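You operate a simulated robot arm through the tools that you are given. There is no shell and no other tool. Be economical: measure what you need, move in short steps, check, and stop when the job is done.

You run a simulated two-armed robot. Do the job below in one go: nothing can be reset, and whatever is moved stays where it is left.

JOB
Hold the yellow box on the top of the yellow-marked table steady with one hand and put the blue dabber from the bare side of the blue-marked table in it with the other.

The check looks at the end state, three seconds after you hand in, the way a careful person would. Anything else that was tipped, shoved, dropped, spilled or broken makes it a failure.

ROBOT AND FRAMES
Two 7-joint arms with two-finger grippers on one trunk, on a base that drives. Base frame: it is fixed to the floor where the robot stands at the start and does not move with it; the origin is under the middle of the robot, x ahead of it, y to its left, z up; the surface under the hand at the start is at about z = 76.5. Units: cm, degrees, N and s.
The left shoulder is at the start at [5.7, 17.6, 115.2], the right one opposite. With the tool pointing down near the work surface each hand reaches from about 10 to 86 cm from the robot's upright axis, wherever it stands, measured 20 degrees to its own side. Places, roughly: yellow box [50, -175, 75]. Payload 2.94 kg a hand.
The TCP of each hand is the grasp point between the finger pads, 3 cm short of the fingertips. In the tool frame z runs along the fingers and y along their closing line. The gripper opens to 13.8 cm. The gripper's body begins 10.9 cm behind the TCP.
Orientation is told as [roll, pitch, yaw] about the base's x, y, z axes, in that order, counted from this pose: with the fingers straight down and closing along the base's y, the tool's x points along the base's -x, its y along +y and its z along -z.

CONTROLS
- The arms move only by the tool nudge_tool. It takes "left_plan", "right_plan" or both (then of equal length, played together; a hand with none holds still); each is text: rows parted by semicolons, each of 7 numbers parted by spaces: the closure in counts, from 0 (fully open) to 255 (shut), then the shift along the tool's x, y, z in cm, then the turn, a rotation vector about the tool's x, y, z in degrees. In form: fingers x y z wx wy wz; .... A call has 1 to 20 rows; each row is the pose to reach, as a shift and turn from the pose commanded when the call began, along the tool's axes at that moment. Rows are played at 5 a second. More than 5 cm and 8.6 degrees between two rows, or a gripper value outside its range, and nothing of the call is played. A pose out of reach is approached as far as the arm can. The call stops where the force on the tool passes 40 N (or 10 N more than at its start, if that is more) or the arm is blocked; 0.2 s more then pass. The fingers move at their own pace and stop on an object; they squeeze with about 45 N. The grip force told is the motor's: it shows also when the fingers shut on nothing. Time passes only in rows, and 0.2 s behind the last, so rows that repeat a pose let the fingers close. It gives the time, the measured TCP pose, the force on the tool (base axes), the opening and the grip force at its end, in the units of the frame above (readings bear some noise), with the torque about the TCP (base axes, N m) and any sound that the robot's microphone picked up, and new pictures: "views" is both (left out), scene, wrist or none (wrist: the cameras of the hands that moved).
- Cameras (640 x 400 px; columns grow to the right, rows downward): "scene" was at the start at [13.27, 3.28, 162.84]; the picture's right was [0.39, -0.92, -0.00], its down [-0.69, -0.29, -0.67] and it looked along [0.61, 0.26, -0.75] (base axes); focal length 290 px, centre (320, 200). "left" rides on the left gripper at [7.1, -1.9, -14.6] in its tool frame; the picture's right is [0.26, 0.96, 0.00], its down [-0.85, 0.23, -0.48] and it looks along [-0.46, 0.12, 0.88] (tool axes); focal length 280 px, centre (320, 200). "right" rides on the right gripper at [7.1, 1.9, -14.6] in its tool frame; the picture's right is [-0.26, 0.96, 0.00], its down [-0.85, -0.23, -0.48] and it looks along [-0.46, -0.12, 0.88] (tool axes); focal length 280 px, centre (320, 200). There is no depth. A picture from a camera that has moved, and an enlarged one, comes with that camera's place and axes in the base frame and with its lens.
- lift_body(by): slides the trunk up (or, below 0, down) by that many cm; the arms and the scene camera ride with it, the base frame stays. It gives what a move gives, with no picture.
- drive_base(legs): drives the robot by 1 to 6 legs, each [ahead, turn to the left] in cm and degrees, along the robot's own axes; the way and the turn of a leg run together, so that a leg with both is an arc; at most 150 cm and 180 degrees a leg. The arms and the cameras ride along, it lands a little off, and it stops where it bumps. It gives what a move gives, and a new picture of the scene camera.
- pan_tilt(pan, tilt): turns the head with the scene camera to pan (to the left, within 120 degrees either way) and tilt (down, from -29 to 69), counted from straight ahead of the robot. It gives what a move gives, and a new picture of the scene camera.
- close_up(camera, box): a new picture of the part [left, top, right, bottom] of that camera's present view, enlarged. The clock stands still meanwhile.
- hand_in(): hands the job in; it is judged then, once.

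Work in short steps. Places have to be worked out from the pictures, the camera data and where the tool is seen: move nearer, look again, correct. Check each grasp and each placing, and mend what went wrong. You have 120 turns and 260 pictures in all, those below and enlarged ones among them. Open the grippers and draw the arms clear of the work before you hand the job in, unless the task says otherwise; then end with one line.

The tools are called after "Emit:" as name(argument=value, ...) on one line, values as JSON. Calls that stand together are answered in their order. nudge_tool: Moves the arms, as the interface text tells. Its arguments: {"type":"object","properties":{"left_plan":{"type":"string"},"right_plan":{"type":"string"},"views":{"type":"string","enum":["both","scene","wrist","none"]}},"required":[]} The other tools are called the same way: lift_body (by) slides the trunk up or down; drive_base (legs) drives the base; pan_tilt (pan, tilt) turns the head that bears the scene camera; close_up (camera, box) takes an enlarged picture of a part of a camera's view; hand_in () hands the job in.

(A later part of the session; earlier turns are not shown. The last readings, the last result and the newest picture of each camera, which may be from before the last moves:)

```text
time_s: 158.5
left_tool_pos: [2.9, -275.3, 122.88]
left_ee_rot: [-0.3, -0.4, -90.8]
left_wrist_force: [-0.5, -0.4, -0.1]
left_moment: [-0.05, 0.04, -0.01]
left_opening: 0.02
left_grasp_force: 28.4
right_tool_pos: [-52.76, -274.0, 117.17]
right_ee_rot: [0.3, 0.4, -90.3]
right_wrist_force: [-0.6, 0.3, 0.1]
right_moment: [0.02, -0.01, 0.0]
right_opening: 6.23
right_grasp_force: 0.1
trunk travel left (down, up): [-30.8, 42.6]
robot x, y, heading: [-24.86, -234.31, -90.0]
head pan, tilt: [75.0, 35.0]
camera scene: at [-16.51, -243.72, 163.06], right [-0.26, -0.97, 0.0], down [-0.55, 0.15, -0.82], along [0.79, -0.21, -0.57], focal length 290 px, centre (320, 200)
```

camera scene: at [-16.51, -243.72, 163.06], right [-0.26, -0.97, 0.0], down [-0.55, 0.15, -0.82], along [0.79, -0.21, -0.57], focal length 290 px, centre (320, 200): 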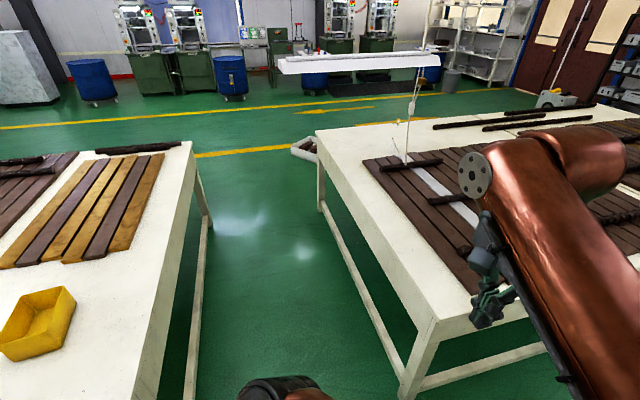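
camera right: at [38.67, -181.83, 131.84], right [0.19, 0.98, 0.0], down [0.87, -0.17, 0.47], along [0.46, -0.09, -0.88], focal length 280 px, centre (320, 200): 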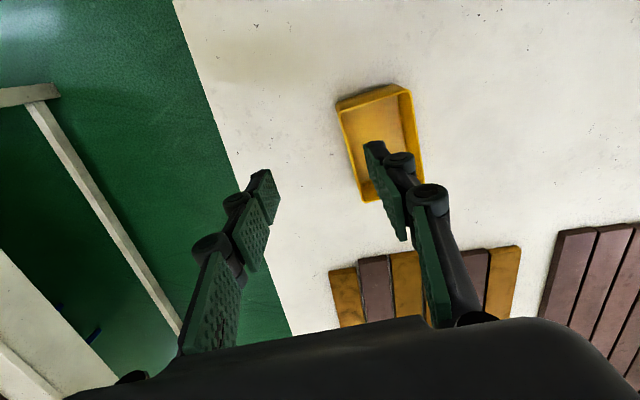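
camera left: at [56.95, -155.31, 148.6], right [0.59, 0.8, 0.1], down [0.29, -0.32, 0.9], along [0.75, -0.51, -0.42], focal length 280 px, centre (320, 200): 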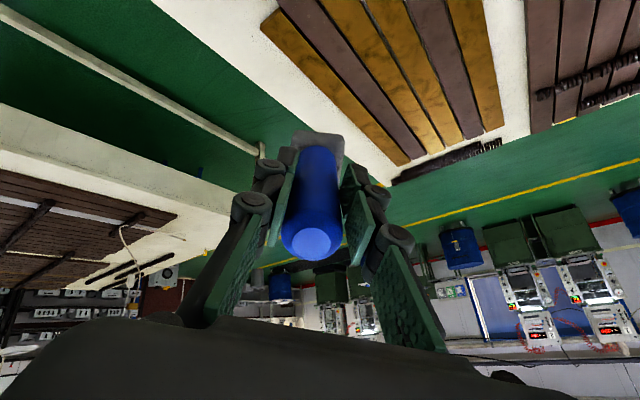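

The gap runs y≈-205…-294, but a hanging lamp shade (≈x 108, y -262…-332, z≈138) overhangs its right part. I drive on to y≈-244, turn left into the gap, and then lower the trunk to pass under.

Emit:
drive_base(legs=[[9, 0], [0, 45], [0, 45]])

Emit:
lift_body(by=-14)

Emit:
lift_body(by=-14)

Emit:
pan_tilt(pan=-5, tilt=25)

```text
time_s: 163.7
left_tool_pos: [16.09, -215.5, 122.91]
left_ee_rot: [-0.3, -0.4, -0.8]
left_wrist_force: [-0.5, -0.5, -1.6]
left_moment: [-0.01, -0.02, 0.03]
left_opening: 0.01
left_grasp_force: 28.8
right_tool_pos: [14.5, -271.14, 117.17]
right_ee_rot: [0.2, 0.5, -0.4]
right_wrist_force: [-0.3, 0.2, 0.7]
right_moment: [0.01, 0.04, 0.01]
right_opening: 6.22
right_grasp_force: 0.0
trunk travel left (down, up): [-30.8, 42.6]
robot x, y, heading: [-25.04, -243.39, -0.1]
head pan, tilt: [75.0, 35.0]
camera scene: at [-15.57, -234.78, 163.06], right [0.97, -0.26, 0.0], down [-0.15, -0.55, -0.82], along [0.21, 0.79, -0.57], focal length 290 px, centre (320, 200)
```

scene: 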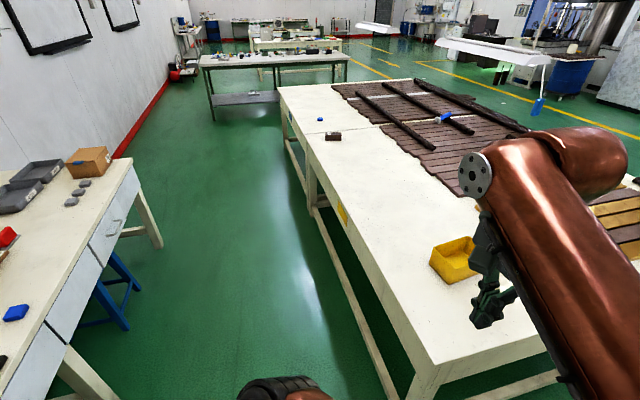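

```text
time_s: 165.4
left_tool_pos: [16.04, -215.59, 108.99]
left_ee_rot: [-0.3, -0.5, -0.9]
left_wrist_force: [-0.6, 0.5, 0.3]
left_moment: [-0.05, -0.03, -0.01]
left_opening: 0.03
left_grasp_force: 28.5
right_tool_pos: [14.4, -271.21, 103.16]
right_ee_rot: [0.2, 0.4, -0.4]
right_wrist_force: [-1.0, -0.5, -0.1]
right_moment: [-0.01, -0.02, 0.01]
right_opening: 6.24
right_grasp_force: 0.1
trunk travel left (down, up): [-16.8, 56.6]
robot x, y, heading: [-24.93, -243.2, -0.4]
head pan, tilt: [75.0, 35.0]
```

```text
time_s: 167.1
left_tool_pos: [15.99, -215.73, 95.03]
left_ee_rot: [-0.2, -0.5, -0.8]
left_wrist_force: [0.4, 0.1, 0.5]
left_moment: [-0.02, -0.06, 0.0]
left_opening: 0.02
left_grasp_force: 28.1
right_tool_pos: [14.35, -271.18, 89.34]
right_ee_rot: [0.3, 0.4, -0.5]
right_wrist_force: [-0.7, 0.3, 0.1]
right_moment: [0.0, -0.06, -0.03]
right_opening: 6.22
right_grasp_force: 0.2
trunk travel left (down, up): [-2.8, 70.6]
robot x, y, heading: [-25.01, -242.85, -0.1]
head pan, tilt: [75.0, 35.0]
```

```text
time_s: 168.6
left_tool_pos: [16.09, -215.59, 94.83]
left_ee_rot: [-0.4, -0.4, -0.7]
left_wrist_force: [-0.5, 0.7, 0.8]
left_moment: [0.05, -0.03, -0.04]
left_opening: 0.0
left_grasp_force: 28.2
right_tool_pos: [14.58, -271.29, 89.15]
right_ee_rot: [0.2, 0.5, -0.4]
right_wrist_force: [-0.1, 0.5, 0.3]
right_moment: [0.0, -0.01, 0.01]
right_opening: 6.22
right_grasp_force: 0.0
trunk travel left (down, up): [-2.8, 70.6]
robot x, y, heading: [-24.79, -243.48, -0.0]
head pan, tilt: [-5.0, 25.0]
camera scene: at [16.56, -244.21, 133.32], right [-0.09, -1.0, 0.0], down [-0.42, 0.04, -0.91], along [0.9, -0.08, -0.42], focal length 290 px, centre (320, 200)
```

scene: 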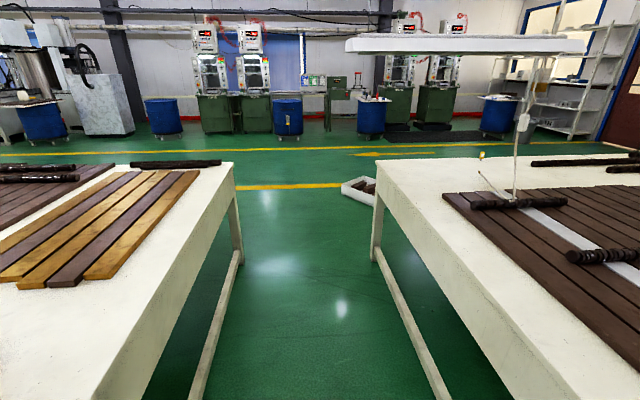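

The lane ahead is clear, shade end passing to the right of the head. I drive straight through in two legs.

Emit:
drive_base(legs=[[100, 0]])

Emit:
drive_base(legs=[[100, 0]])

```text
time_s: 173.8
left_tool_pos: [114.86, -215.78, 95.27]
left_ee_rot: [-0.2, -0.9, -0.7]
left_wrist_force: [-0.8, 0.2, 0.2]
left_moment: [0.01, -0.05, -0.01]
left_opening: 0.02
left_grasp_force: 28.7
right_tool_pos: [113.35, -271.27, 89.25]
right_ee_rot: [0.2, 0.0, -0.3]
right_wrist_force: [0.8, -0.1, -0.3]
right_moment: [-0.01, -0.09, -0.03]
right_opening: 6.2
right_grasp_force: 0.0
trunk travel left (down, up): [-2.8, 70.6]
robot x, y, heading: [74.71, -243.5, -0.0]
head pan, tilt: [-5.0, 25.0]
camera scene: at [115.73, -244.3, 133.39], right [-0.09, -1.0, 0.0], down [-0.42, 0.04, -0.91], along [0.9, -0.08, -0.42], focal length 290 px, centre (320, 200)
```

scene: 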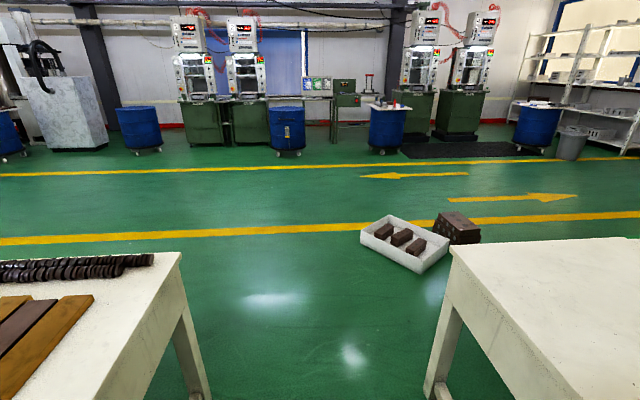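

```text
time_s: 178.9
left_tool_pos: [213.36, -215.36, 95.29]
left_ee_rot: [-0.3, -0.9, -0.5]
left_wrist_force: [-0.2, -0.8, 0.6]
left_moment: [-0.01, -0.03, -0.02]
left_opening: 0.0
left_grasp_force: 28.0
right_tool_pos: [212.16, -271.04, 89.5]
right_ee_rot: [0.2, -0.1, 0.0]
right_wrist_force: [0.4, 0.2, 0.3]
right_moment: [0.03, -0.01, 0.0]
right_opening: 6.2
right_grasp_force: 0.1
trunk travel left (down, up): [-2.8, 70.6]
robot x, y, heading: [173.32, -243.28, 0.1]
head pan, tilt: [-5.0, 25.0]
camera scene: at [214.48, -243.9, 133.41], right [-0.08, -1.0, 0.0], down [-0.42, 0.04, -0.91], along [0.9, -0.08, -0.42], focal length 290 px, centre (320, 200)
```

scene: 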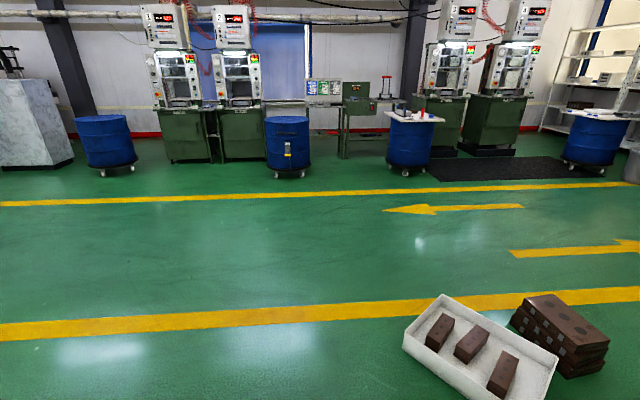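

Clear. The crate begins near [313, -295], out of the way. I drive 72 cm more and turn left to run behind the table.

Emit:
drive_base(legs=[[75, 0], [0, 45], [0, 45]])

Emit:
pan_tilt(pan=40, tilt=30)

```text
time_s: 187.1
left_tool_pos: [220.81, -202.8, 95.18]
left_ee_rot: [-0.3, -0.8, 88.9]
left_wrist_force: [0.4, -0.3, -0.2]
left_moment: [-0.01, -0.01, 0.03]
left_opening: 0.01
left_grasp_force: 28.4
right_tool_pos: [276.26, -204.59, 89.47]
right_ee_rot: [0.2, 0.0, 89.3]
right_wrist_force: [-0.3, 0.6, -0.4]
right_moment: [0.01, -0.02, 0.02]
right_opening: 6.21
right_grasp_force: 0.0
trunk travel left (down, up): [-2.8, 70.6]
robot x, y, heading: [248.26, -243.39, 89.6]
head pan, tilt: [-5.0, 25.0]
camera scene: at [249.34, -201.8, 133.32], right [1.0, -0.09, 0.0], down [-0.04, -0.42, -0.91], along [0.09, 0.9, -0.42], focal length 290 px, centre (320, 200)
```

scene: 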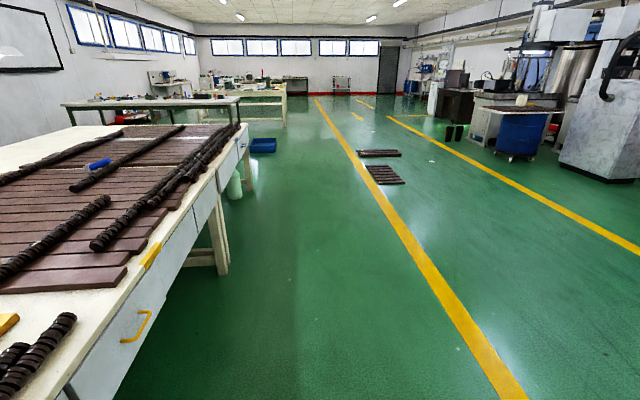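

```text
time_s: 188.2
left_tool_pos: [220.79, -202.86, 95.1]
left_ee_rot: [-0.3, -0.7, 88.8]
left_wrist_force: [0.3, 0.6, -0.1]
left_moment: [0.01, 0.0, -0.02]
left_opening: 0.0
left_grasp_force: 28.4
right_tool_pos: [276.26, -204.77, 89.41]
right_ee_rot: [0.2, 0.0, 89.3]
right_wrist_force: [0.4, -0.5, 0.2]
right_moment: [0.01, 0.0, 0.0]
right_opening: 6.2
right_grasp_force: 0.1
trunk travel left (down, up): [-2.8, 70.6]
robot x, y, heading: [248.05, -243.47, 89.6]
head pan, tilt: [40.0, 30.0]
camera scene: at [242.75, -204.0, 132.53], right [0.77, 0.64, 0.0], down [0.32, -0.39, -0.87], along [-0.55, 0.67, -0.5], focal length 290 px, centre (320, 200)
```

scene: 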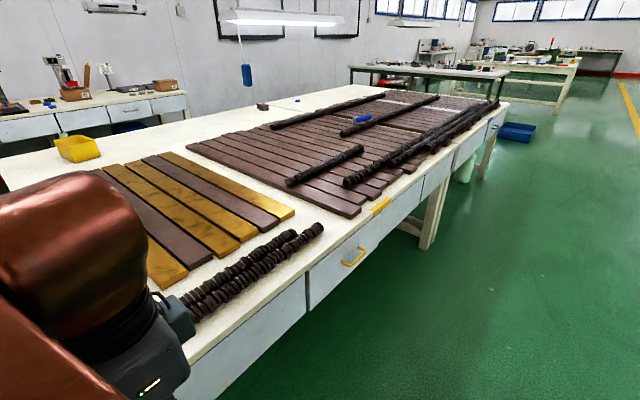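

From behind I see the dabber leaning on the middle roller near [138, -30]. I drive along the back of the table toward y≈-57, so that it will lie on the right hand's side.

Emit:
drive_base(legs=[[95, 0]])

Emit:
drive_base(legs=[[91, 0]])

Emit:
lift_body(by=14)

Emit:
lift_body(by=14)

Emit:
pan_tilt(pan=75, tilt=40)

```text
time_s: 193.2
left_tool_pos: [220.69, -108.06, 95.37]
left_ee_rot: [-0.3, -1.1, 89.3]
left_wrist_force: [-0.7, -1.0, 0.3]
left_moment: [0.0, 0.0, 0.0]
left_opening: 0.0
left_grasp_force: 28.4
right_tool_pos: [276.26, -109.52, 89.62]
right_ee_rot: [0.3, -0.1, 89.9]
right_wrist_force: [-0.4, 0.4, 0.3]
right_moment: [0.04, 0.03, 0.0]
right_opening: 6.24
right_grasp_force: 0.1
trunk travel left (down, up): [-2.8, 70.6]
robot x, y, heading: [248.75, -148.14, 90.3]
head pan, tilt: [40.0, 30.0]
camera scene: at [242.68, -109.13, 132.64], right [0.77, 0.64, 0.0], down [0.32, -0.38, -0.87], along [-0.56, 0.66, -0.5], focal length 290 px, centre (320, 200)
```

scene: 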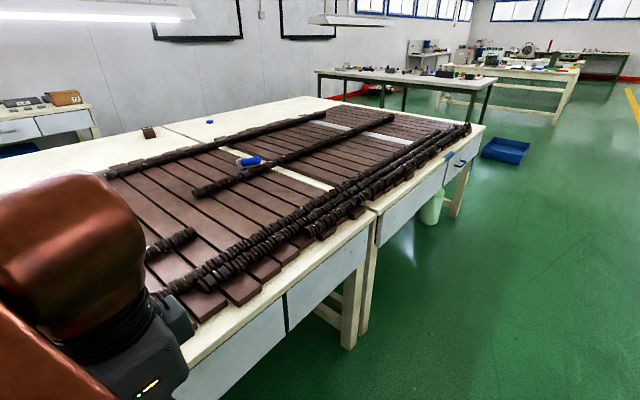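

```text
time_s: 198.1
left_tool_pos: [221.16, -15.01, 95.39]
left_ee_rot: [-0.3, -1.2, 89.1]
left_wrist_force: [0.2, 0.2, 0.4]
left_moment: [0.01, -0.01, 0.03]
left_opening: 0.03
left_grasp_force: 28.8
right_tool_pos: [276.62, -16.58, 89.55]
right_ee_rot: [0.1, -0.4, 89.5]
right_wrist_force: [0.4, -0.7, 1.0]
right_moment: [0.02, 0.01, 0.01]
right_opening: 6.23
right_grasp_force: 0.1
trunk travel left (down, up): [-2.8, 70.6]
robot x, y, heading: [248.84, -55.2, 90.1]
head pan, tilt: [40.0, 30.0]
camera scene: at [243.01, -15.93, 132.64], right [0.77, 0.64, 0.0], down [0.32, -0.38, -0.87], along [-0.55, 0.67, -0.5], focal length 290 px, centre (320, 200)
```

scene: 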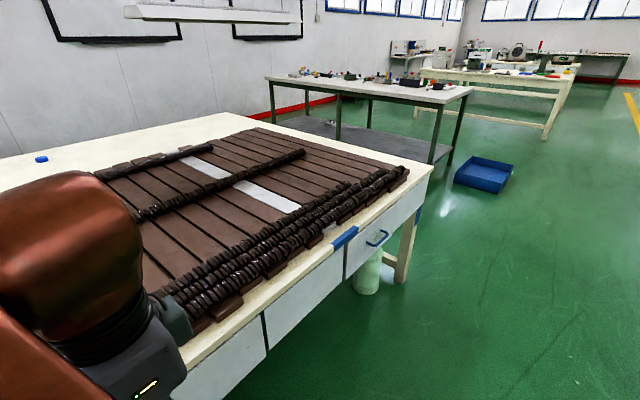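

```text
time_s: 199.7
left_tool_pos: [221.16, -14.69, 109.16]
left_ee_rot: [-0.2, -1.0, 89.1]
left_wrist_force: [-0.1, -0.7, 0.4]
left_moment: [-0.01, 0.01, -0.01]
left_opening: 0.0
left_grasp_force: 28.4
right_tool_pos: [276.69, -16.42, 103.38]
right_ee_rot: [0.2, -0.1, 89.5]
right_wrist_force: [-0.6, 0.5, -0.6]
right_moment: [-0.06, 0.03, 0.02]
right_opening: 6.23
right_grasp_force: 0.0
trunk travel left (down, up): [-16.8, 56.6]
robot x, y, heading: [248.82, -54.85, 90.0]
head pan, tilt: [40.0, 30.0]
```

```text
time_s: 201.4
left_tool_pos: [221.1, -14.71, 123.19]
left_ee_rot: [-0.3, -1.0, 89.0]
left_wrist_force: [0.8, 0.0, -0.5]
left_moment: [-0.03, -0.02, -0.03]
left_opening: 0.0
left_grasp_force: 28.2
right_tool_pos: [276.72, -16.45, 117.41]
right_ee_rot: [0.2, -0.3, 89.5]
right_wrist_force: [0.1, 0.1, 0.5]
right_moment: [-0.05, 0.0, 0.02]
right_opening: 6.25
right_grasp_force: 0.0
trunk travel left (down, up): [-30.8, 42.6]
robot x, y, heading: [248.83, -54.91, 89.8]
head pan, tilt: [40.0, 30.0]
```

```text
time_s: 202.4
left_tool_pos: [221.13, -14.8, 123.41]
left_ee_rot: [-0.4, -1.1, 89.1]
left_wrist_force: [-0.7, 0.5, -0.3]
left_moment: [0.0, -0.01, 0.0]
left_opening: 0.0
left_grasp_force: 28.3
right_tool_pos: [276.57, -16.39, 117.43]
right_ee_rot: [0.2, -0.3, 89.5]
right_wrist_force: [0.2, 0.8, -0.6]
right_moment: [-0.01, 0.01, -0.01]
right_opening: 6.23
right_grasp_force: 0.1
trunk travel left (down, up): [-30.8, 42.6]
robot x, y, heading: [248.96, -54.97, 89.7]
head pan, tilt: [75.0, 40.0]
camera scene: at [240.51, -45.66, 162.31], right [0.26, 0.96, 0.0], down [0.62, -0.17, -0.77], along [-0.74, 0.2, -0.64], focal length 290 px, centre (320, 200)
```

scene: 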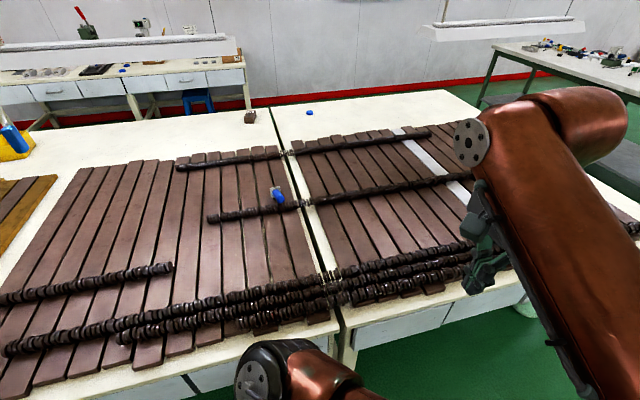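

The dabber is visible near [138, -38], leaning over the roller. I take an enlarged view.

Emit:
close_up(camera="scene", box=[200, 150, 360, 250])

```text
4.00 times, centred on (280, 200) of scene
camera zoom: at [240.51, -45.66, 162.31], right [0.26, 0.96, 0.0], down [0.62, -0.17, -0.77], along [-0.74, 0.2, -0.64], focal length 1158 px, centre (480, 200)
```

zoom: 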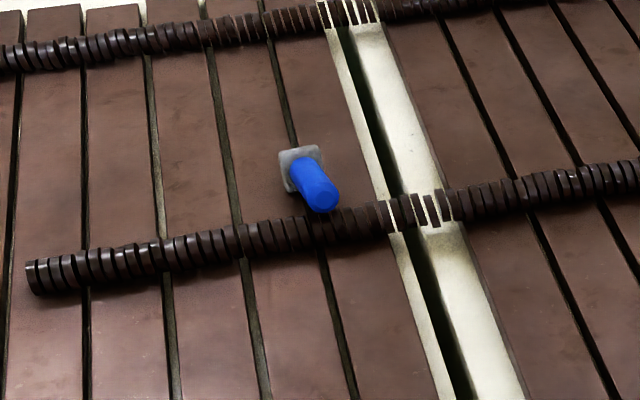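

The dabber's pad is at ≈[136.5,-38.4,81], its handle end leaning on the row of discs at ≈[147,-37.3,86]. I turn to face the table; the right hand will take it with fingers pitched ~45° forward, clear of the discs.

Emit:
drive_base(legs=[[5, 0], [0, 45], [0, 49]])

Emit:
drive_base(legs=[[10, 0], [9, 0]])

Emit:
pan_tilt(pan=-12, tilt=45)

```text
time_s: 207.6
left_tool_pos: [210.35, -80.14, 123.32]
left_ee_rot: [-0.3, -1.1, -177.3]
left_wrist_force: [-0.3, 0.0, 0.2]
left_moment: [-0.01, 0.01, 0.02]
left_opening: 0.01
left_grasp_force: 28.6
right_tool_pos: [208.34, -24.65, 117.45]
right_ee_rot: [0.1, -0.2, -176.9]
right_wrist_force: [0.2, 0.7, 0.1]
right_moment: [0.04, 0.0, 0.0]
right_opening: 6.22
right_grasp_force: 0.1
trunk travel left (down, up): [-30.8, 42.6]
robot x, y, heading: [248.89, -50.03, -176.6]
head pan, tilt: [75.0, 40.0]
camera scene: at [239.86, -58.68, 162.31], right [-0.98, 0.2, 0.0], down [0.13, 0.63, -0.77], along [-0.15, -0.75, -0.64], focal length 290 px, centre (320, 200)
```

scene: 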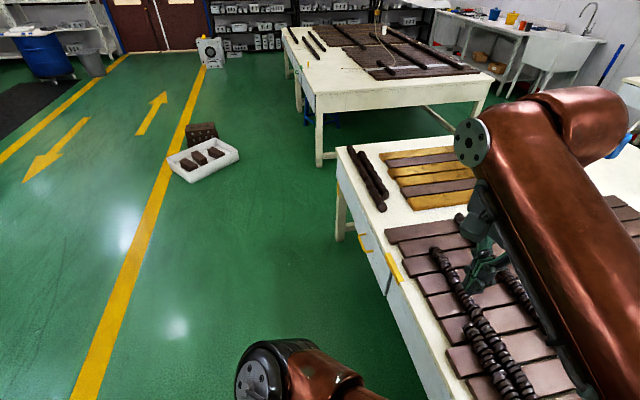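

```text
time_s: 209.4
left_tool_pos: [192.18, -80.87, 123.6]
left_ee_rot: [-0.4, -1.9, -177.5]
left_wrist_force: [-2.2, 0.6, 1.0]
left_moment: [-0.04, -0.19, 0.0]
left_opening: 0.02
left_grasp_force: 28.5
right_tool_pos: [190.53, -25.42, 117.8]
right_ee_rot: [0.0, -0.9, -177.0]
right_wrist_force: [-1.0, -0.2, -0.2]
right_moment: [-0.06, -0.17, 0.0]
right_opening: 6.24
right_grasp_force: 0.1
trunk travel left (down, up): [-30.8, 42.6]
robot x, y, heading: [229.86, -51.28, -176.6]
head pan, tilt: [75.0, 40.0]
camera scene: at [218.79, -59.74, 162.36], right [-0.98, 0.2, -0.01], down [0.14, 0.63, -0.76], along [-0.15, -0.75, -0.64], focal length 290 px, centre (320, 200)
```

scene: 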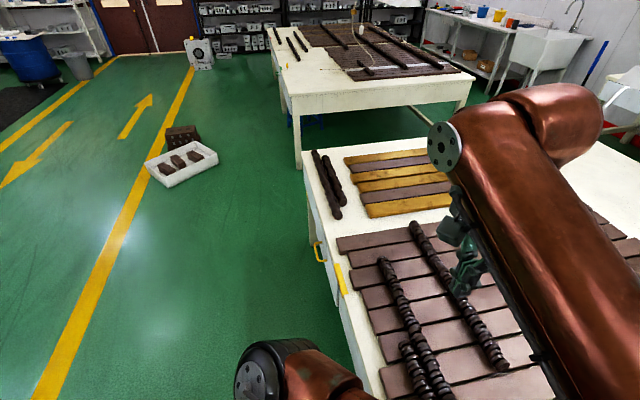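

```text
time_s: 211.1
left_tool_pos: [194.43, -80.82, 124.31]
left_ee_rot: [-0.5, -3.1, -177.6]
left_wrist_force: [1.0, 0.3, 1.2]
left_moment: [-0.01, 0.12, -0.01]
left_opening: 0.0
left_grasp_force: 28.1
right_tool_pos: [192.73, -25.29, 118.33]
right_ee_rot: [0.0, -2.1, -177.1]
right_wrist_force: [0.7, -0.5, 0.6]
right_moment: [-0.03, 0.15, 0.0]
right_opening: 6.21
right_grasp_force: 0.1
trunk travel left (down, up): [-30.8, 42.6]
robot x, y, heading: [229.23, -50.94, -176.7]
head pan, tilt: [-12.0, 45.0]
camera scene: at [215.19, -50.15, 161.71], right [0.15, 0.99, 0.0], down [0.7, -0.11, -0.71], along [-0.7, 0.11, -0.7], focal length 290 px, centre (320, 200)
```

scene: 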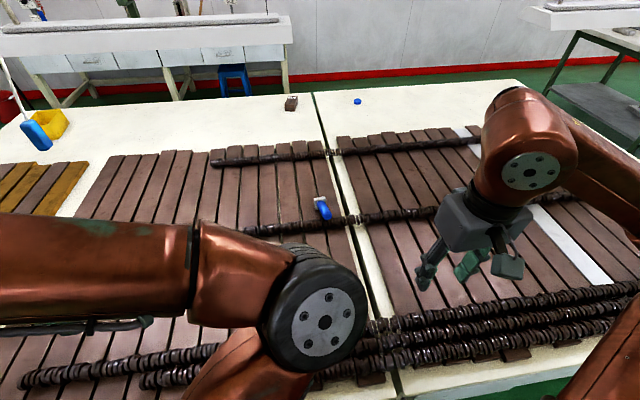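

The view is good. I enlarge the dabber from here for a second bearing.

Emit:
close_up(camera="scene", box=[270, 170, 390, 245])

```text
5.33 times, centred on (330, 208) of scene
camera zoom: at [215.19, -50.15, 161.71], right [0.15, 0.99, 0.0], down [0.7, -0.11, -0.71], along [-0.7, 0.11, -0.7], focal length 1544 px, centre (267, 160)
```

zoom: 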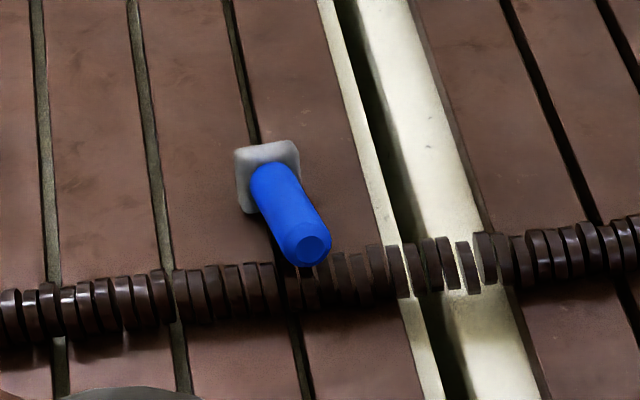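

Triangulated: pad ≈[138,-38.2,82.5], handle end ≈[150,-37.5,88.5]. I bring the right hand to a pre-grasp pose about [157,-38,98], pitched 43° forward, fingers open 7 cm.

Emit:
nudge_tool(right_plan="125 -3 0.9 1.8 0 -3.6 0; 125 -5.9 1.8 3.5 0 -7.2 0; 125 -8.9 2.7 5.3 0 -10.8 0; 125 -11.8 3.6 7.1 0 -14.3 0; 125 -14.8 4.5 8.9 0 -17.9 0; 125 -17.7 5.3 10.6 0 -21.5 0; 125 -20.7 6.2 12.4 0 -25.1 0; 125 -23.7 7.1 14.2 0 -28.7 0; 125 -26.6 8 16 0 -32.3 0; 125 -29.6 8.9 17.7 0 -35.8 0; 125 -32.5 9.8 19.5 0 -39.4 0; 125 -35.5 10.7 21.3 0 -43 0; 125 -35.5 10.7 21.3 0 -43 0; 125 -35.5 10.7 21.3 0 -43 0; 125 -35.5 10.7 21.3 0 -43 0")

```text
time_s: 214.3
left_tool_pos: [193.84, -80.86, 123.88]
left_ee_rot: [-0.4, -2.5, -177.5]
left_wrist_force: [-0.7, 0.1, 0.4]
left_moment: [-0.02, 0.0, 0.01]
left_opening: 0.0
left_grasp_force: 28.7
right_tool_pos: [156.41, -38.03, 97.98]
right_ee_rot: [0.0, -44.6, -177.0]
right_wrist_force: [0.3, 0.5, 0.8]
right_moment: [0.02, 0.0, -0.02]
right_opening: 7.02
right_grasp_force: 0.1
trunk travel left (down, up): [-30.8, 42.6]
robot x, y, heading: [229.4, -51.25, -176.8]
head pan, tilt: [-12.0, 45.0]
camera scene: at [214.36, -50.16, 161.58], right [0.15, 0.99, 0.0], down [0.7, -0.11, -0.71], along [-0.7, 0.11, -0.71], focal length 290 px, centre (320, 200)
camera right: at [171.71, -39.13, 103.29], right [-0.14, -0.97, 0.18], down [-0.28, 0.22, 0.94], along [-0.95, 0.08, -0.3], focal length 280 px, centre (320, 200)
```

scene: 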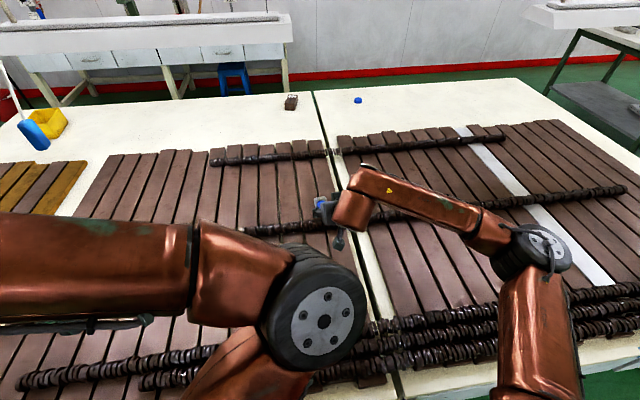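
right: 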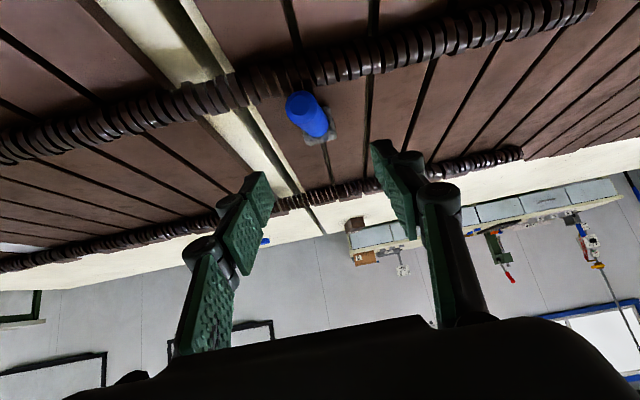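

The handle sits squarely between the open fingers. I advance along the finger direction, first 13 cm, and look.

Emit:
nudge_tool(right_plan="125 0.1 -0.2 3 0 0 0; 125 0.2 -0.4 6 0 0 0; 125 0.3 -0.6 9 0 0 0; 125 0.4 -0.7 11 0 0 0; 125 0.4 -0.7 13 0 0 0; 125 0.4 -0.7 13 0 0 0; 125 0.4 -0.7 13 0 0 0")

Emit:
close_up(camera="right", box=[160, 0, 480, 200])

```text
time_s: 215.9
left_tool_pos: [193.66, -80.96, 123.87]
left_ee_rot: [-0.4, -2.5, -177.5]
left_wrist_force: [-0.4, 0.1, 0.2]
left_moment: [-0.02, -0.01, -0.02]
left_opening: 0.0
left_grasp_force: 28.6
right_tool_pos: [147.55, -37.74, 88.05]
right_ee_rot: [0.0, -44.6, -177.0]
right_wrist_force: [0.2, -0.1, 0.0]
right_moment: [-0.01, 0.01, 0.0]
right_opening: 7.04
right_grasp_force: 0.1
trunk travel left (down, up): [-30.8, 42.6]
robot x, y, heading: [229.4, -51.21, -176.7]
head pan, tilt: [-12.0, 45.0]
camera scene: at [214.29, -50.19, 161.57], right [0.15, 0.99, 0.0], down [0.7, -0.11, -0.71], along [-0.7, 0.11, -0.71], focal length 290 px, centre (320, 200)
camera right: at [162.83, -38.91, 93.47], right [-0.14, -0.97, 0.18], down [-0.28, 0.22, 0.93], along [-0.95, 0.08, -0.3], focal length 280 px, centre (320, 200)
```

scene: 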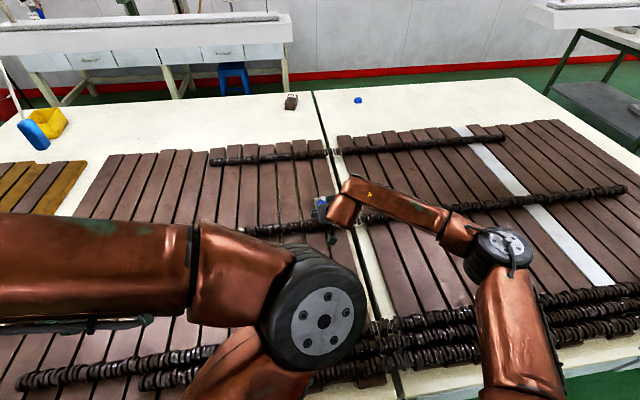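
right: 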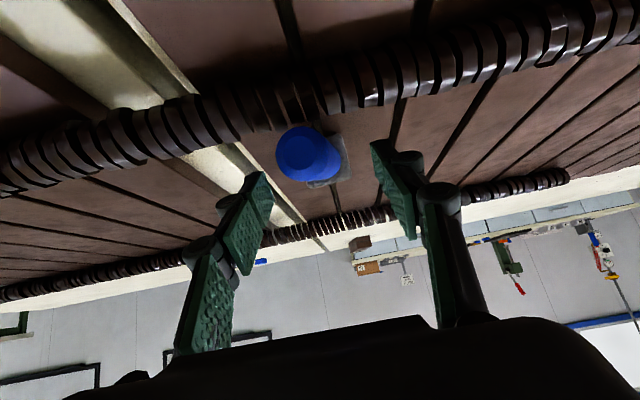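

```text
2.00 times, centred on (320, 100) of right
camera zoom: at [162.83, -38.91, 93.47], right [-0.14, -0.97, 0.18], down [-0.28, 0.22, 0.93], along [-0.95, 0.08, -0.3], focal length 561 px, centre (320, 400)
```

zoom: 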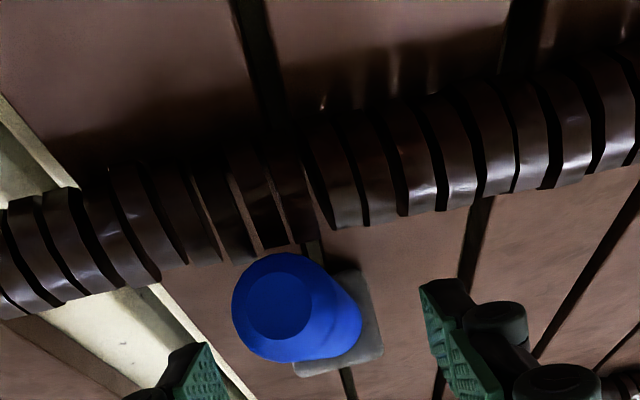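

Fingertips already flank the handle end without contact. I go 3.5 cm further (slightly lower) and close gently.

Emit:
nudge_tool(right_plan="125 0.3 -0.1 1.5 0 0 0; 125 0.6 -0.2 3.5 0 0 0; 125 0.6 -0.2 3.5 0 0 0; 150 0.6 -0.2 3.5 0 0 0; 170 0.6 -0.2 3.5 0 0 0; 185 0.6 -0.2 3.5 0 0 0; 200 0.6 -0.2 3.5 0 0 0; 215 0.6 -0.2 3.5 0 0 0; 235 0.6 -0.2 3.5 0 0 0; 255 0.6 -0.2 3.5 0 0 0; 255 0.6 -0.2 3.5 0 0 0; 255 0.6 -0.2 3.5 0 0 0")

```text
time_s: 218.5
left_tool_pos: [193.72, -80.85, 123.83]
left_ee_rot: [-0.5, -2.5, -177.5]
left_wrist_force: [0.5, -0.3, -0.1]
left_moment: [0.01, 0.03, 0.02]
left_opening: 0.0
left_grasp_force: 28.2
right_tool_pos: [145.35, -37.66, 85.31]
right_ee_rot: [0.0, -44.6, -177.0]
right_wrist_force: [-1.0, 0.8, 1.6]
right_moment: [0.01, 0.08, -0.03]
right_opening: 3.27
right_grasp_force: 45.2
trunk travel left (down, up): [-30.8, 42.6]
robot x, y, heading: [229.58, -50.99, -176.7]
head pan, tilt: [-12.0, 45.0]
camera scene: at [214.33, -50.17, 161.58], right [0.15, 0.99, 0.0], down [0.7, -0.11, -0.71], along [-0.7, 0.11, -0.71], focal length 290 px, centre (320, 200)
camera right: at [160.8, -38.77, 90.69], right [-0.14, -0.97, 0.18], down [-0.28, 0.22, 0.93], along [-0.95, 0.08, -0.3], focal length 280 px, centre (320, 200)
```

scene: 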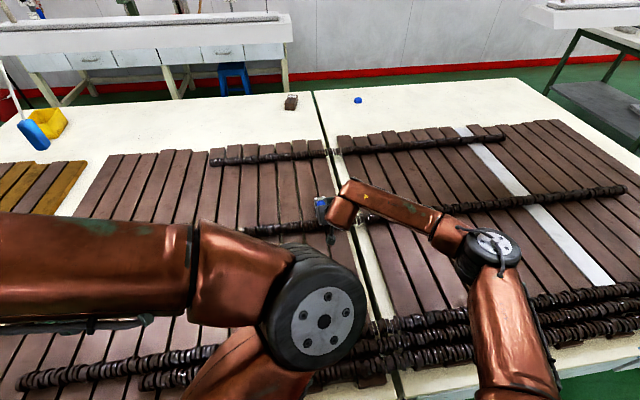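
right: 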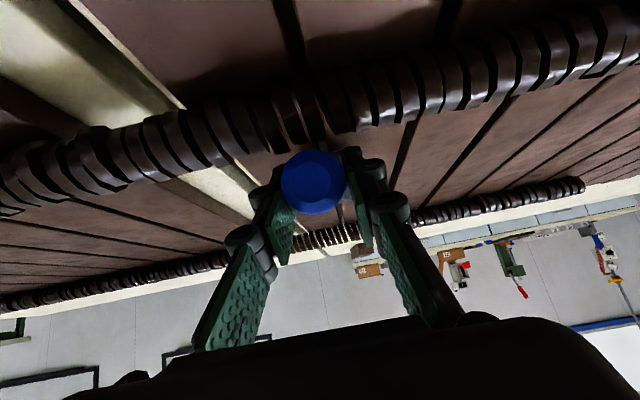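

Gripped at 3.27 cm, 45 N. I lift straight up slowly.

Emit:
nudge_tool(right_plan="255 -0.7 0 -0.7 0 0 0; 255 -1.8 0 -1.8 0 0 0; 255 -3.5 0 -3.6 0 0 0; 255 -5.6 0 -5.7 0 0 0; 255 -8.4 0 -8.5 0 0 0; 255 -11.2 0 -11.4 0 0 0; 255 -14 0 -14.2 0 0 0; 255 -16.8 0 -17.1 0 0 0; 255 -18.2 0 -18.5 0 0 0; 255 -18.2 0 -18.5 0 0 0")

Emit:
close_up(camera="scene", box=[220, 120, 460, 270])

```text
time_s: 220.7
left_tool_pos: [193.61, -80.84, 123.9]
left_ee_rot: [-0.4, -2.5, -177.6]
left_wrist_force: [0.1, -0.2, 0.2]
left_moment: [-0.01, 0.0, -0.02]
left_opening: 0.0
left_grasp_force: 28.4
right_tool_pos: [145.51, -37.58, 111.17]
right_ee_rot: [0.0, -44.6, -177.1]
right_wrist_force: [-0.1, -1.0, -1.3]
right_moment: [0.0, -0.09, -0.03]
right_opening: 3.25
right_grasp_force: 45.7
trunk travel left (down, up): [-30.8, 42.6]
robot x, y, heading: [229.41, -51.01, -176.6]
head pan, tilt: [-12.0, 45.0]
camera scene: at [214.3, -50.17, 161.57], right [0.15, 0.99, 0.0], down [0.7, -0.11, -0.71], along [-0.7, 0.11, -0.71], focal length 290 px, centre (320, 200)
camera right: at [160.88, -38.77, 116.55], right [-0.14, -0.97, 0.18], down [-0.28, 0.22, 0.93], along [-0.95, 0.08, -0.3], focal length 280 px, centre (320, 200)
```

scene: 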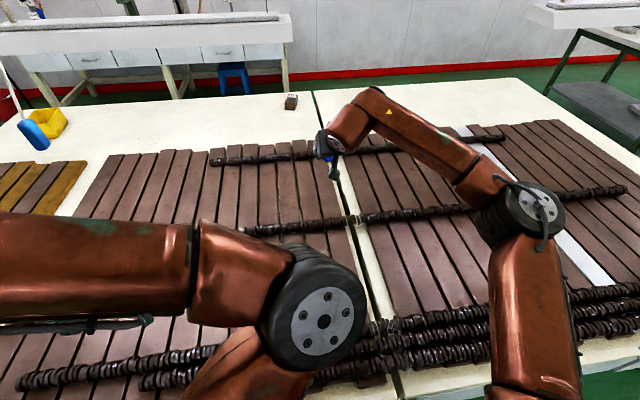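
right: 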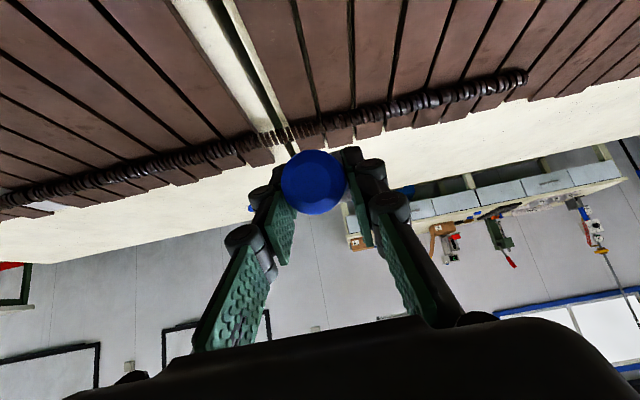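

```text
2.67 times, centred on (340, 195) of scene
camera zoom: at [214.3, -50.17, 161.57], right [0.15, 0.99, 0.0], down [0.7, -0.11, -0.71], along [-0.7, 0.11, -0.71], focal length 772 px, centre (267, 213)
```

zoom: 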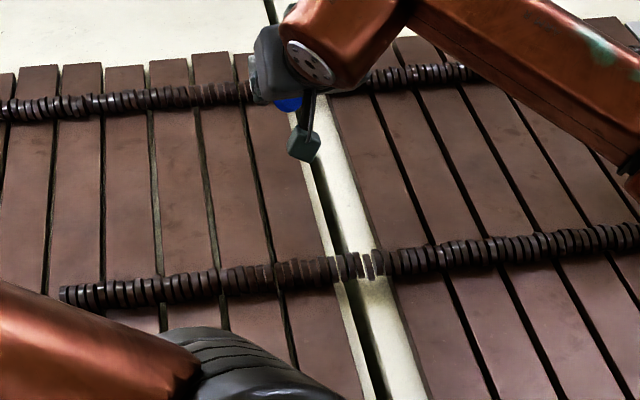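

The disc row is undisturbed and the dabber is held. I draw the right hand back to its tucked, vertical pose.

Emit:
nudge_tool(right_plan="255 2 -0.8 -2.9 0 3.4 0; 255 4 -1.5 -5.8 0 6.9 0; 255 5.9 -2.3 -8.8 0 10.3 0; 255 7.9 -3.1 -11.7 0 13.7 0; 255 9.9 -3.8 -14.6 0 17.1 0; 255 11.9 -4.6 -17.5 0 20.6 0; 255 13.8 -5.4 -20.5 0 24 0; 255 15.8 -6.2 -23.4 0 27.4 0; 255 17.8 -6.9 -26.3 0 30.9 0; 255 19.8 -7.7 -29.2 0 34.3 0; 255 21.7 -8.5 -32.1 0 37.7 0; 255 23.7 -9.2 -35.1 0 41.1 0; 255 25.7 -10 -38 0 44.6 0; 255 25.7 -10 -38 0 44.6 0; 255 25.7 -10 -38 0 44.6 0; 255 25.7 -10 -38 0 44.6 0")

```text
time_s: 224.1
left_tool_pos: [193.63, -80.89, 123.91]
left_ee_rot: [-0.5, -2.6, -177.5]
left_wrist_force: [0.2, -0.9, 0.0]
left_moment: [0.0, -0.03, 0.01]
left_opening: 0.01
left_grasp_force: 28.3
right_tool_pos: [190.18, -25.27, 120.2]
right_ee_rot: [0.0, 0.0, -177.0]
right_wrist_force: [0.6, -0.2, -0.3]
right_moment: [0.02, -0.02, 0.01]
right_opening: 3.27
right_grasp_force: 44.8
trunk travel left (down, up): [-30.8, 42.6]
robot x, y, heading: [229.43, -51.24, -177.0]
head pan, tilt: [-12.0, 45.0]
camera scene: at [214.29, -50.17, 161.57], right [0.15, 0.99, 0.0], down [0.7, -0.11, -0.71], along [-0.7, 0.11, -0.71], focal length 290 px, centre (320, 200)
camera right: at [197.21, -26.8, 134.68], right [-0.21, -0.98, 0.0], down [-0.86, 0.19, 0.48], along [-0.46, 0.1, -0.88], focal length 280 px, centre (320, 200)
```

scene: 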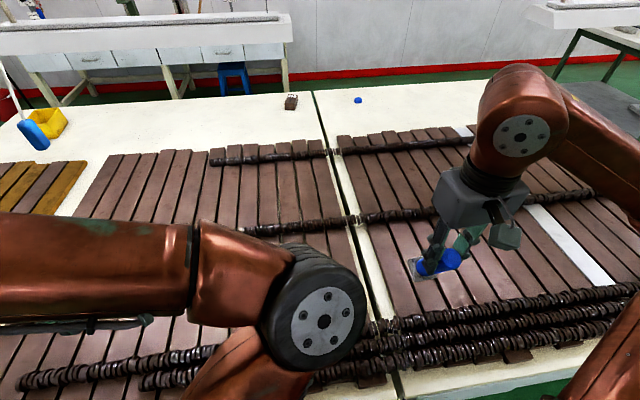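
right: 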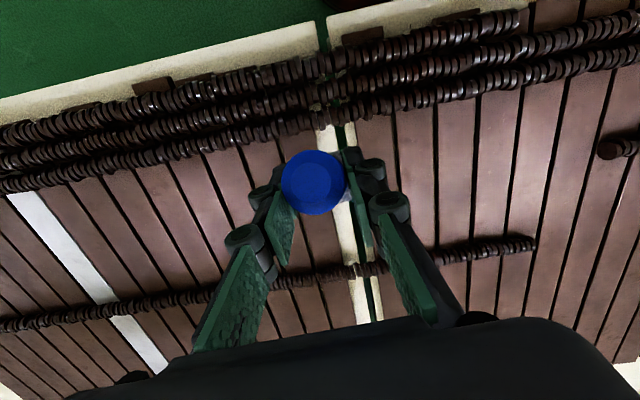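

The dabber is secure (pointing a bit forward). Now the way back: I back away from the table gently.

Emit:
drive_base(legs=[[-5, 0], [-5, 0]])

Emit:
nudge_tool(right_plan="255 0 0 0 0 0 0; 255 0 0 0 0 0 0; 255 0 0 0 0 0 0; 255 0 0 0 0 0 0; 255 0 0 0 0 0 0; 255 0 0 0 0 0 0; 255 0 0 0 0 0 0; 255 0 0 0 0 0 0; 255 0 0 0 0 0 0; 255 0 0 0 0 0 0; 255 0 0 0 0 0 0; 255 0 0 0 0 0 0", views="none")

Emit:
drive_base(legs=[[-5, 0], [-5, 0]])

Emit:
nudge_tool(right_plan="255 0 0 0 0 0 0; 255 0 0 0 0 0 0; 255 0 0 0 0 0 0; 255 0 0 0 0 0 0; 255 0 0 0 0 0 0; 255 0 0 0 0 0 0; 255 0 0 0 0 0 0; 255 0 0 0 0 0 0; 255 0 0 0 0 0 0; 255 0 0 0 0 0 0; 255 0 0 0 0 0 0; 255 0 0 0 0 0 0", views="none")

```text
time_s: 225.5
left_tool_pos: [202.7, -80.29, 123.47]
left_ee_rot: [-0.5, -1.9, -177.7]
left_wrist_force: [-2.7, -0.1, -1.4]
left_moment: [0.06, -0.27, 0.0]
left_opening: 0.0
left_grasp_force: 28.3
right_tool_pos: [199.3, -24.71, 119.73]
right_ee_rot: [0.0, 0.8, -177.3]
right_wrist_force: [-2.4, -0.1, -3.2]
right_moment: [0.06, -0.3, 0.01]
right_opening: 3.27
right_grasp_force: 45.0
trunk travel left (down, up): [-30.8, 42.6]
robot x, y, heading: [239.33, -50.61, -176.9]
head pan, tilt: [-12.0, 45.0]
camera scene: at [223.05, -49.66, 161.45], right [0.15, 0.99, 0.0], down [0.7, -0.11, -0.7], along [-0.69, 0.11, -0.71], focal length 290 px, centre (320, 200)
```

scene: 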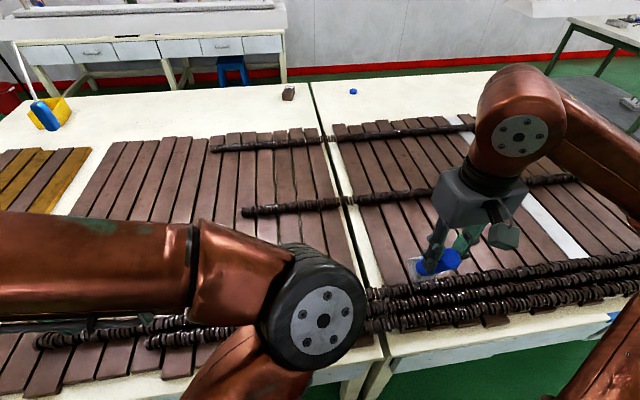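

```text
time_s: 228.1
left_tool_pos: [203.58, -80.26, 123.62]
left_ee_rot: [-0.5, -2.2, -177.6]
left_wrist_force: [-0.7, 1.3, 0.2]
left_moment: [0.02, -0.04, 0.02]
left_opening: 0.0
left_grasp_force: 28.3
right_tool_pos: [199.94, -24.64, 119.96]
right_ee_rot: [0.0, 0.2, -177.2]
right_wrist_force: [-0.5, 0.7, 0.0]
right_moment: [0.01, -0.07, 0.01]
right_opening: 3.25
right_grasp_force: 44.1
trunk travel left (down, up): [-30.8, 42.6]
robot x, y, heading: [239.26, -50.73, -177.0]
head pan, tilt: [-12.0, 45.0]
```

```text
time_s: 229.5
left_tool_pos: [212.76, -79.77, 123.38]
left_ee_rot: [-0.6, -1.8, -177.8]
left_wrist_force: [-1.3, -1.3, -2.1]
left_moment: [0.06, -0.34, 0.02]
left_opening: 0.01
left_grasp_force: 28.5
right_tool_pos: [209.27, -24.03, 119.98]
right_ee_rot: [-0.1, 0.7, -177.4]
right_wrist_force: [-3.1, -0.4, -2.8]
right_moment: [0.03, -0.34, -0.04]
right_opening: 3.27
right_grasp_force: 45.2
trunk travel left (down, up): [-30.8, 42.6]
robot x, y, heading: [249.56, -50.18, -176.5]
head pan, tilt: [-12.0, 45.0]
camera scene: at [233.24, -49.1, 161.48], right [0.15, 0.99, 0.0], down [0.7, -0.11, -0.7], along [-0.69, 0.11, -0.71], focal length 290 px, centre (320, 200)
```

scene: 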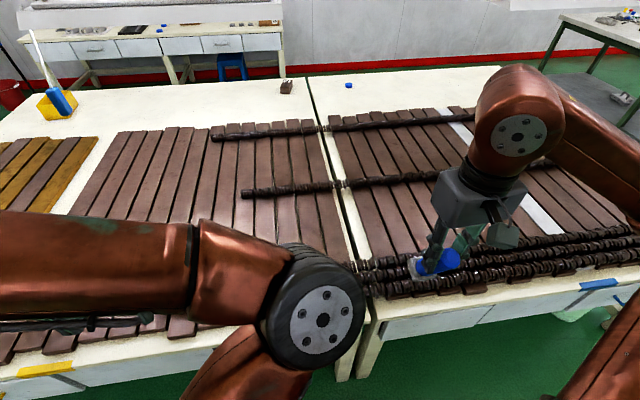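

```text
time_s: 232.1
left_tool_pos: [213.44, -79.73, 123.64]
left_ee_rot: [-0.5, -2.0, -177.8]
left_wrist_force: [-0.6, -0.6, 0.0]
left_moment: [0.05, -0.08, 0.03]
left_opening: 0.0
left_grasp_force: 28.2
right_tool_pos: [209.93, -24.02, 119.92]
right_ee_rot: [0.0, 0.3, -177.3]
right_wrist_force: [0.4, -0.3, -2.1]
right_moment: [0.0, -0.06, -0.01]
right_opening: 3.27
right_grasp_force: 44.9
trunk travel left (down, up): [-30.8, 42.6]
robot x, y, heading: [249.56, -50.13, -176.8]
head pan, tilt: [-12.0, 45.0]
```

Calm. I turn left to face −y and drive along the back to y≈-243.

Emit:
drive_base(legs=[[0, 43], [0, 43.6]])

Emit:
drive_base(legs=[[97, 0], [96, 0]])

```text
time_s: 236.5
left_tool_pos: [276.79, -87.78, 123.66]
left_ee_rot: [-0.6, -2.1, -91.4]
left_wrist_force: [-0.4, -0.7, 1.1]
left_moment: [0.02, 0.04, -0.02]
left_opening: 0.0
left_grasp_force: 28.8
right_tool_pos: [221.02, -87.74, 119.98]
right_ee_rot: [-0.1, 0.3, -90.8]
right_wrist_force: [-0.2, 0.0, -1.1]
right_moment: [0.03, -0.02, 0.0]
right_opening: 3.26
right_grasp_force: 45.1
trunk travel left (down, up): [-30.8, 42.6]
robot x, y, heading: [249.27, -49.36, -90.6]
head pan, tilt: [-12.0, 45.0]
camera scene: at [247.51, -64.98, 161.58], right [-0.98, 0.22, 0.0], down [0.15, 0.69, -0.71], along [-0.15, -0.69, -0.71], focal length 290 px, centre (320, 200)
```

scene: 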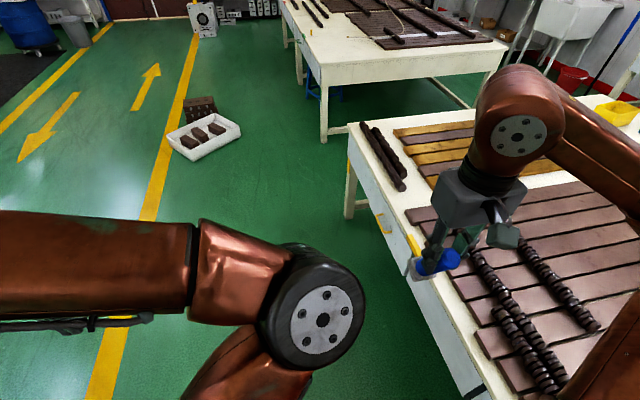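

```text
time_s: 246.2
left_tool_pos: [277.07, -280.21, 123.66]
left_ee_rot: [-0.5, -2.1, -91.1]
left_wrist_force: [0.4, -0.1, 0.2]
left_moment: [0.05, 0.0, 0.02]
left_opening: 0.02
left_grasp_force: 28.3
right_tool_pos: [221.21, -280.67, 120.07]
right_ee_rot: [-0.1, 0.3, -90.5]
right_wrist_force: [0.1, -0.1, -0.6]
right_moment: [0.06, -0.02, 0.0]
right_opening: 3.25
right_grasp_force: 44.7
trunk travel left (down, up): [-30.8, 42.6]
robot x, y, heading: [249.37, -242.67, -90.2]
head pan, tilt: [-12.0, 45.0]
camera scene: at [247.57, -257.64, 161.57], right [-0.98, 0.21, 0.0], down [0.15, 0.69, -0.71], along [-0.15, -0.69, -0.71], focal length 290 px, centre (320, 200)
```

scene: 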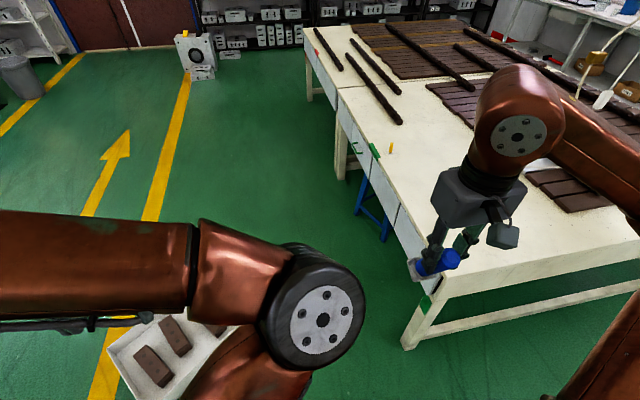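

I turn right into the gap, lower the trunk again and check the view before driving through.

Emit:
drive_base(legs=[[0, -45], [0, -44.7]])

Emit:
lift_body(by=-14)

Emit:
lift_body(by=-12)

Emit:
pan_tilt(pan=0, tilt=28)

```text
time_s: 250.7
left_tool_pos: [211.08, -269.35, 123.71]
left_ee_rot: [-0.5, -2.1, 177.8]
left_wrist_force: [-0.8, 0.4, 0.2]
left_moment: [-0.03, -0.03, -0.01]
left_opening: 0.0
left_grasp_force: 28.7
right_tool_pos: [212.11, -213.61, 120.06]
right_ee_rot: [0.0, 0.4, 178.2]
right_wrist_force: [0.8, -0.3, -1.9]
right_moment: [-0.01, 0.0, 0.0]
right_opening: 3.26
right_grasp_force: 44.9
trunk travel left (down, up): [-30.8, 42.6]
robot x, y, heading: [249.54, -242.51, 178.5]
head pan, tilt: [-12.0, 45.0]
camera scene: at [234.37, -240.39, 161.58], right [0.23, 0.97, 0.0], down [0.69, -0.16, -0.71], along [-0.69, 0.16, -0.71], focal length 290 px, centre (320, 200)
```

scene: 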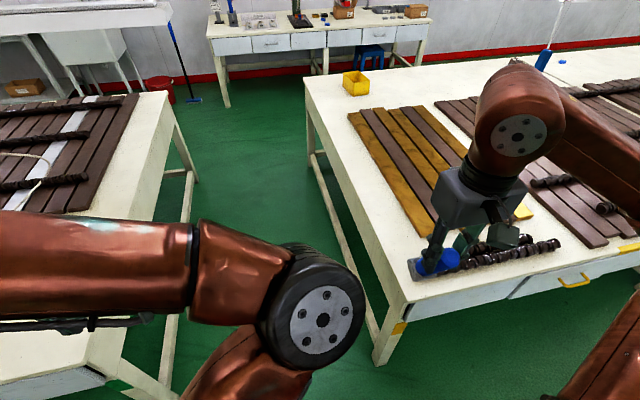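

```text
time_s: 252.4
left_tool_pos: [211.24, -269.41, 109.68]
left_ee_rot: [-0.7, -2.2, 177.7]
left_wrist_force: [0.3, 0.4, -0.3]
left_moment: [0.01, 0.08, 0.0]
left_opening: 0.01
left_grasp_force: 28.5
right_tool_pos: [212.18, -213.62, 105.98]
right_ee_rot: [0.0, 0.1, 178.2]
right_wrist_force: [0.3, -0.2, -0.8]
right_moment: [0.02, -0.01, -0.03]
right_opening: 3.25
right_grasp_force: 45.2
trunk travel left (down, up): [-16.8, 56.6]
robot x, y, heading: [249.42, -242.81, 178.7]
head pan, tilt: [-12.0, 45.0]
```

```text
time_s: 253.9
left_tool_pos: [211.33, -269.5, 97.77]
left_ee_rot: [-0.5, -2.2, 177.7]
left_wrist_force: [0.5, 0.3, -0.3]
left_moment: [0.02, 0.05, 0.02]
left_opening: 0.0
left_grasp_force: 28.4
right_tool_pos: [212.19, -213.64, 94.11]
right_ee_rot: [0.2, 0.3, 178.1]
right_wrist_force: [0.5, 0.5, -1.4]
right_moment: [0.0, -0.01, 0.0]
right_opening: 3.26
right_grasp_force: 44.9
trunk travel left (down, up): [-4.8, 68.6]
robot x, y, heading: [249.35, -242.78, 178.7]
head pan, tilt: [-12.0, 45.0]
```

```text
time_s: 254.7
left_tool_pos: [211.24, -269.39, 97.65]
left_ee_rot: [-0.4, -2.1, 177.6]
left_wrist_force: [-0.5, 0.7, -0.2]
left_moment: [-0.01, 0.03, 0.02]
left_opening: 0.01
left_grasp_force: 28.4
right_tool_pos: [212.14, -213.75, 94.1]
right_ee_rot: [0.0, 0.3, 178.3]
right_wrist_force: [0.0, 0.0, -0.9]
right_moment: [0.0, -0.01, 0.03]
right_opening: 3.25
right_grasp_force: 45.4
trunk travel left (down, up): [-4.8, 68.6]
robot x, y, heading: [249.2, -242.81, 178.8]
head pan, tilt: [0.0, 28.0]
camera scene: at [210.09, -241.51, 135.32], right [0.03, 1.0, 0.0], down [0.47, -0.01, -0.88], along [-0.88, 0.02, -0.47], focal length 290 px, centre (320, 200)
```

scene: 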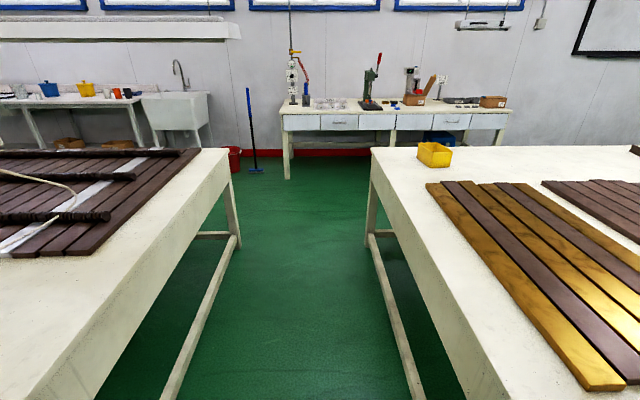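

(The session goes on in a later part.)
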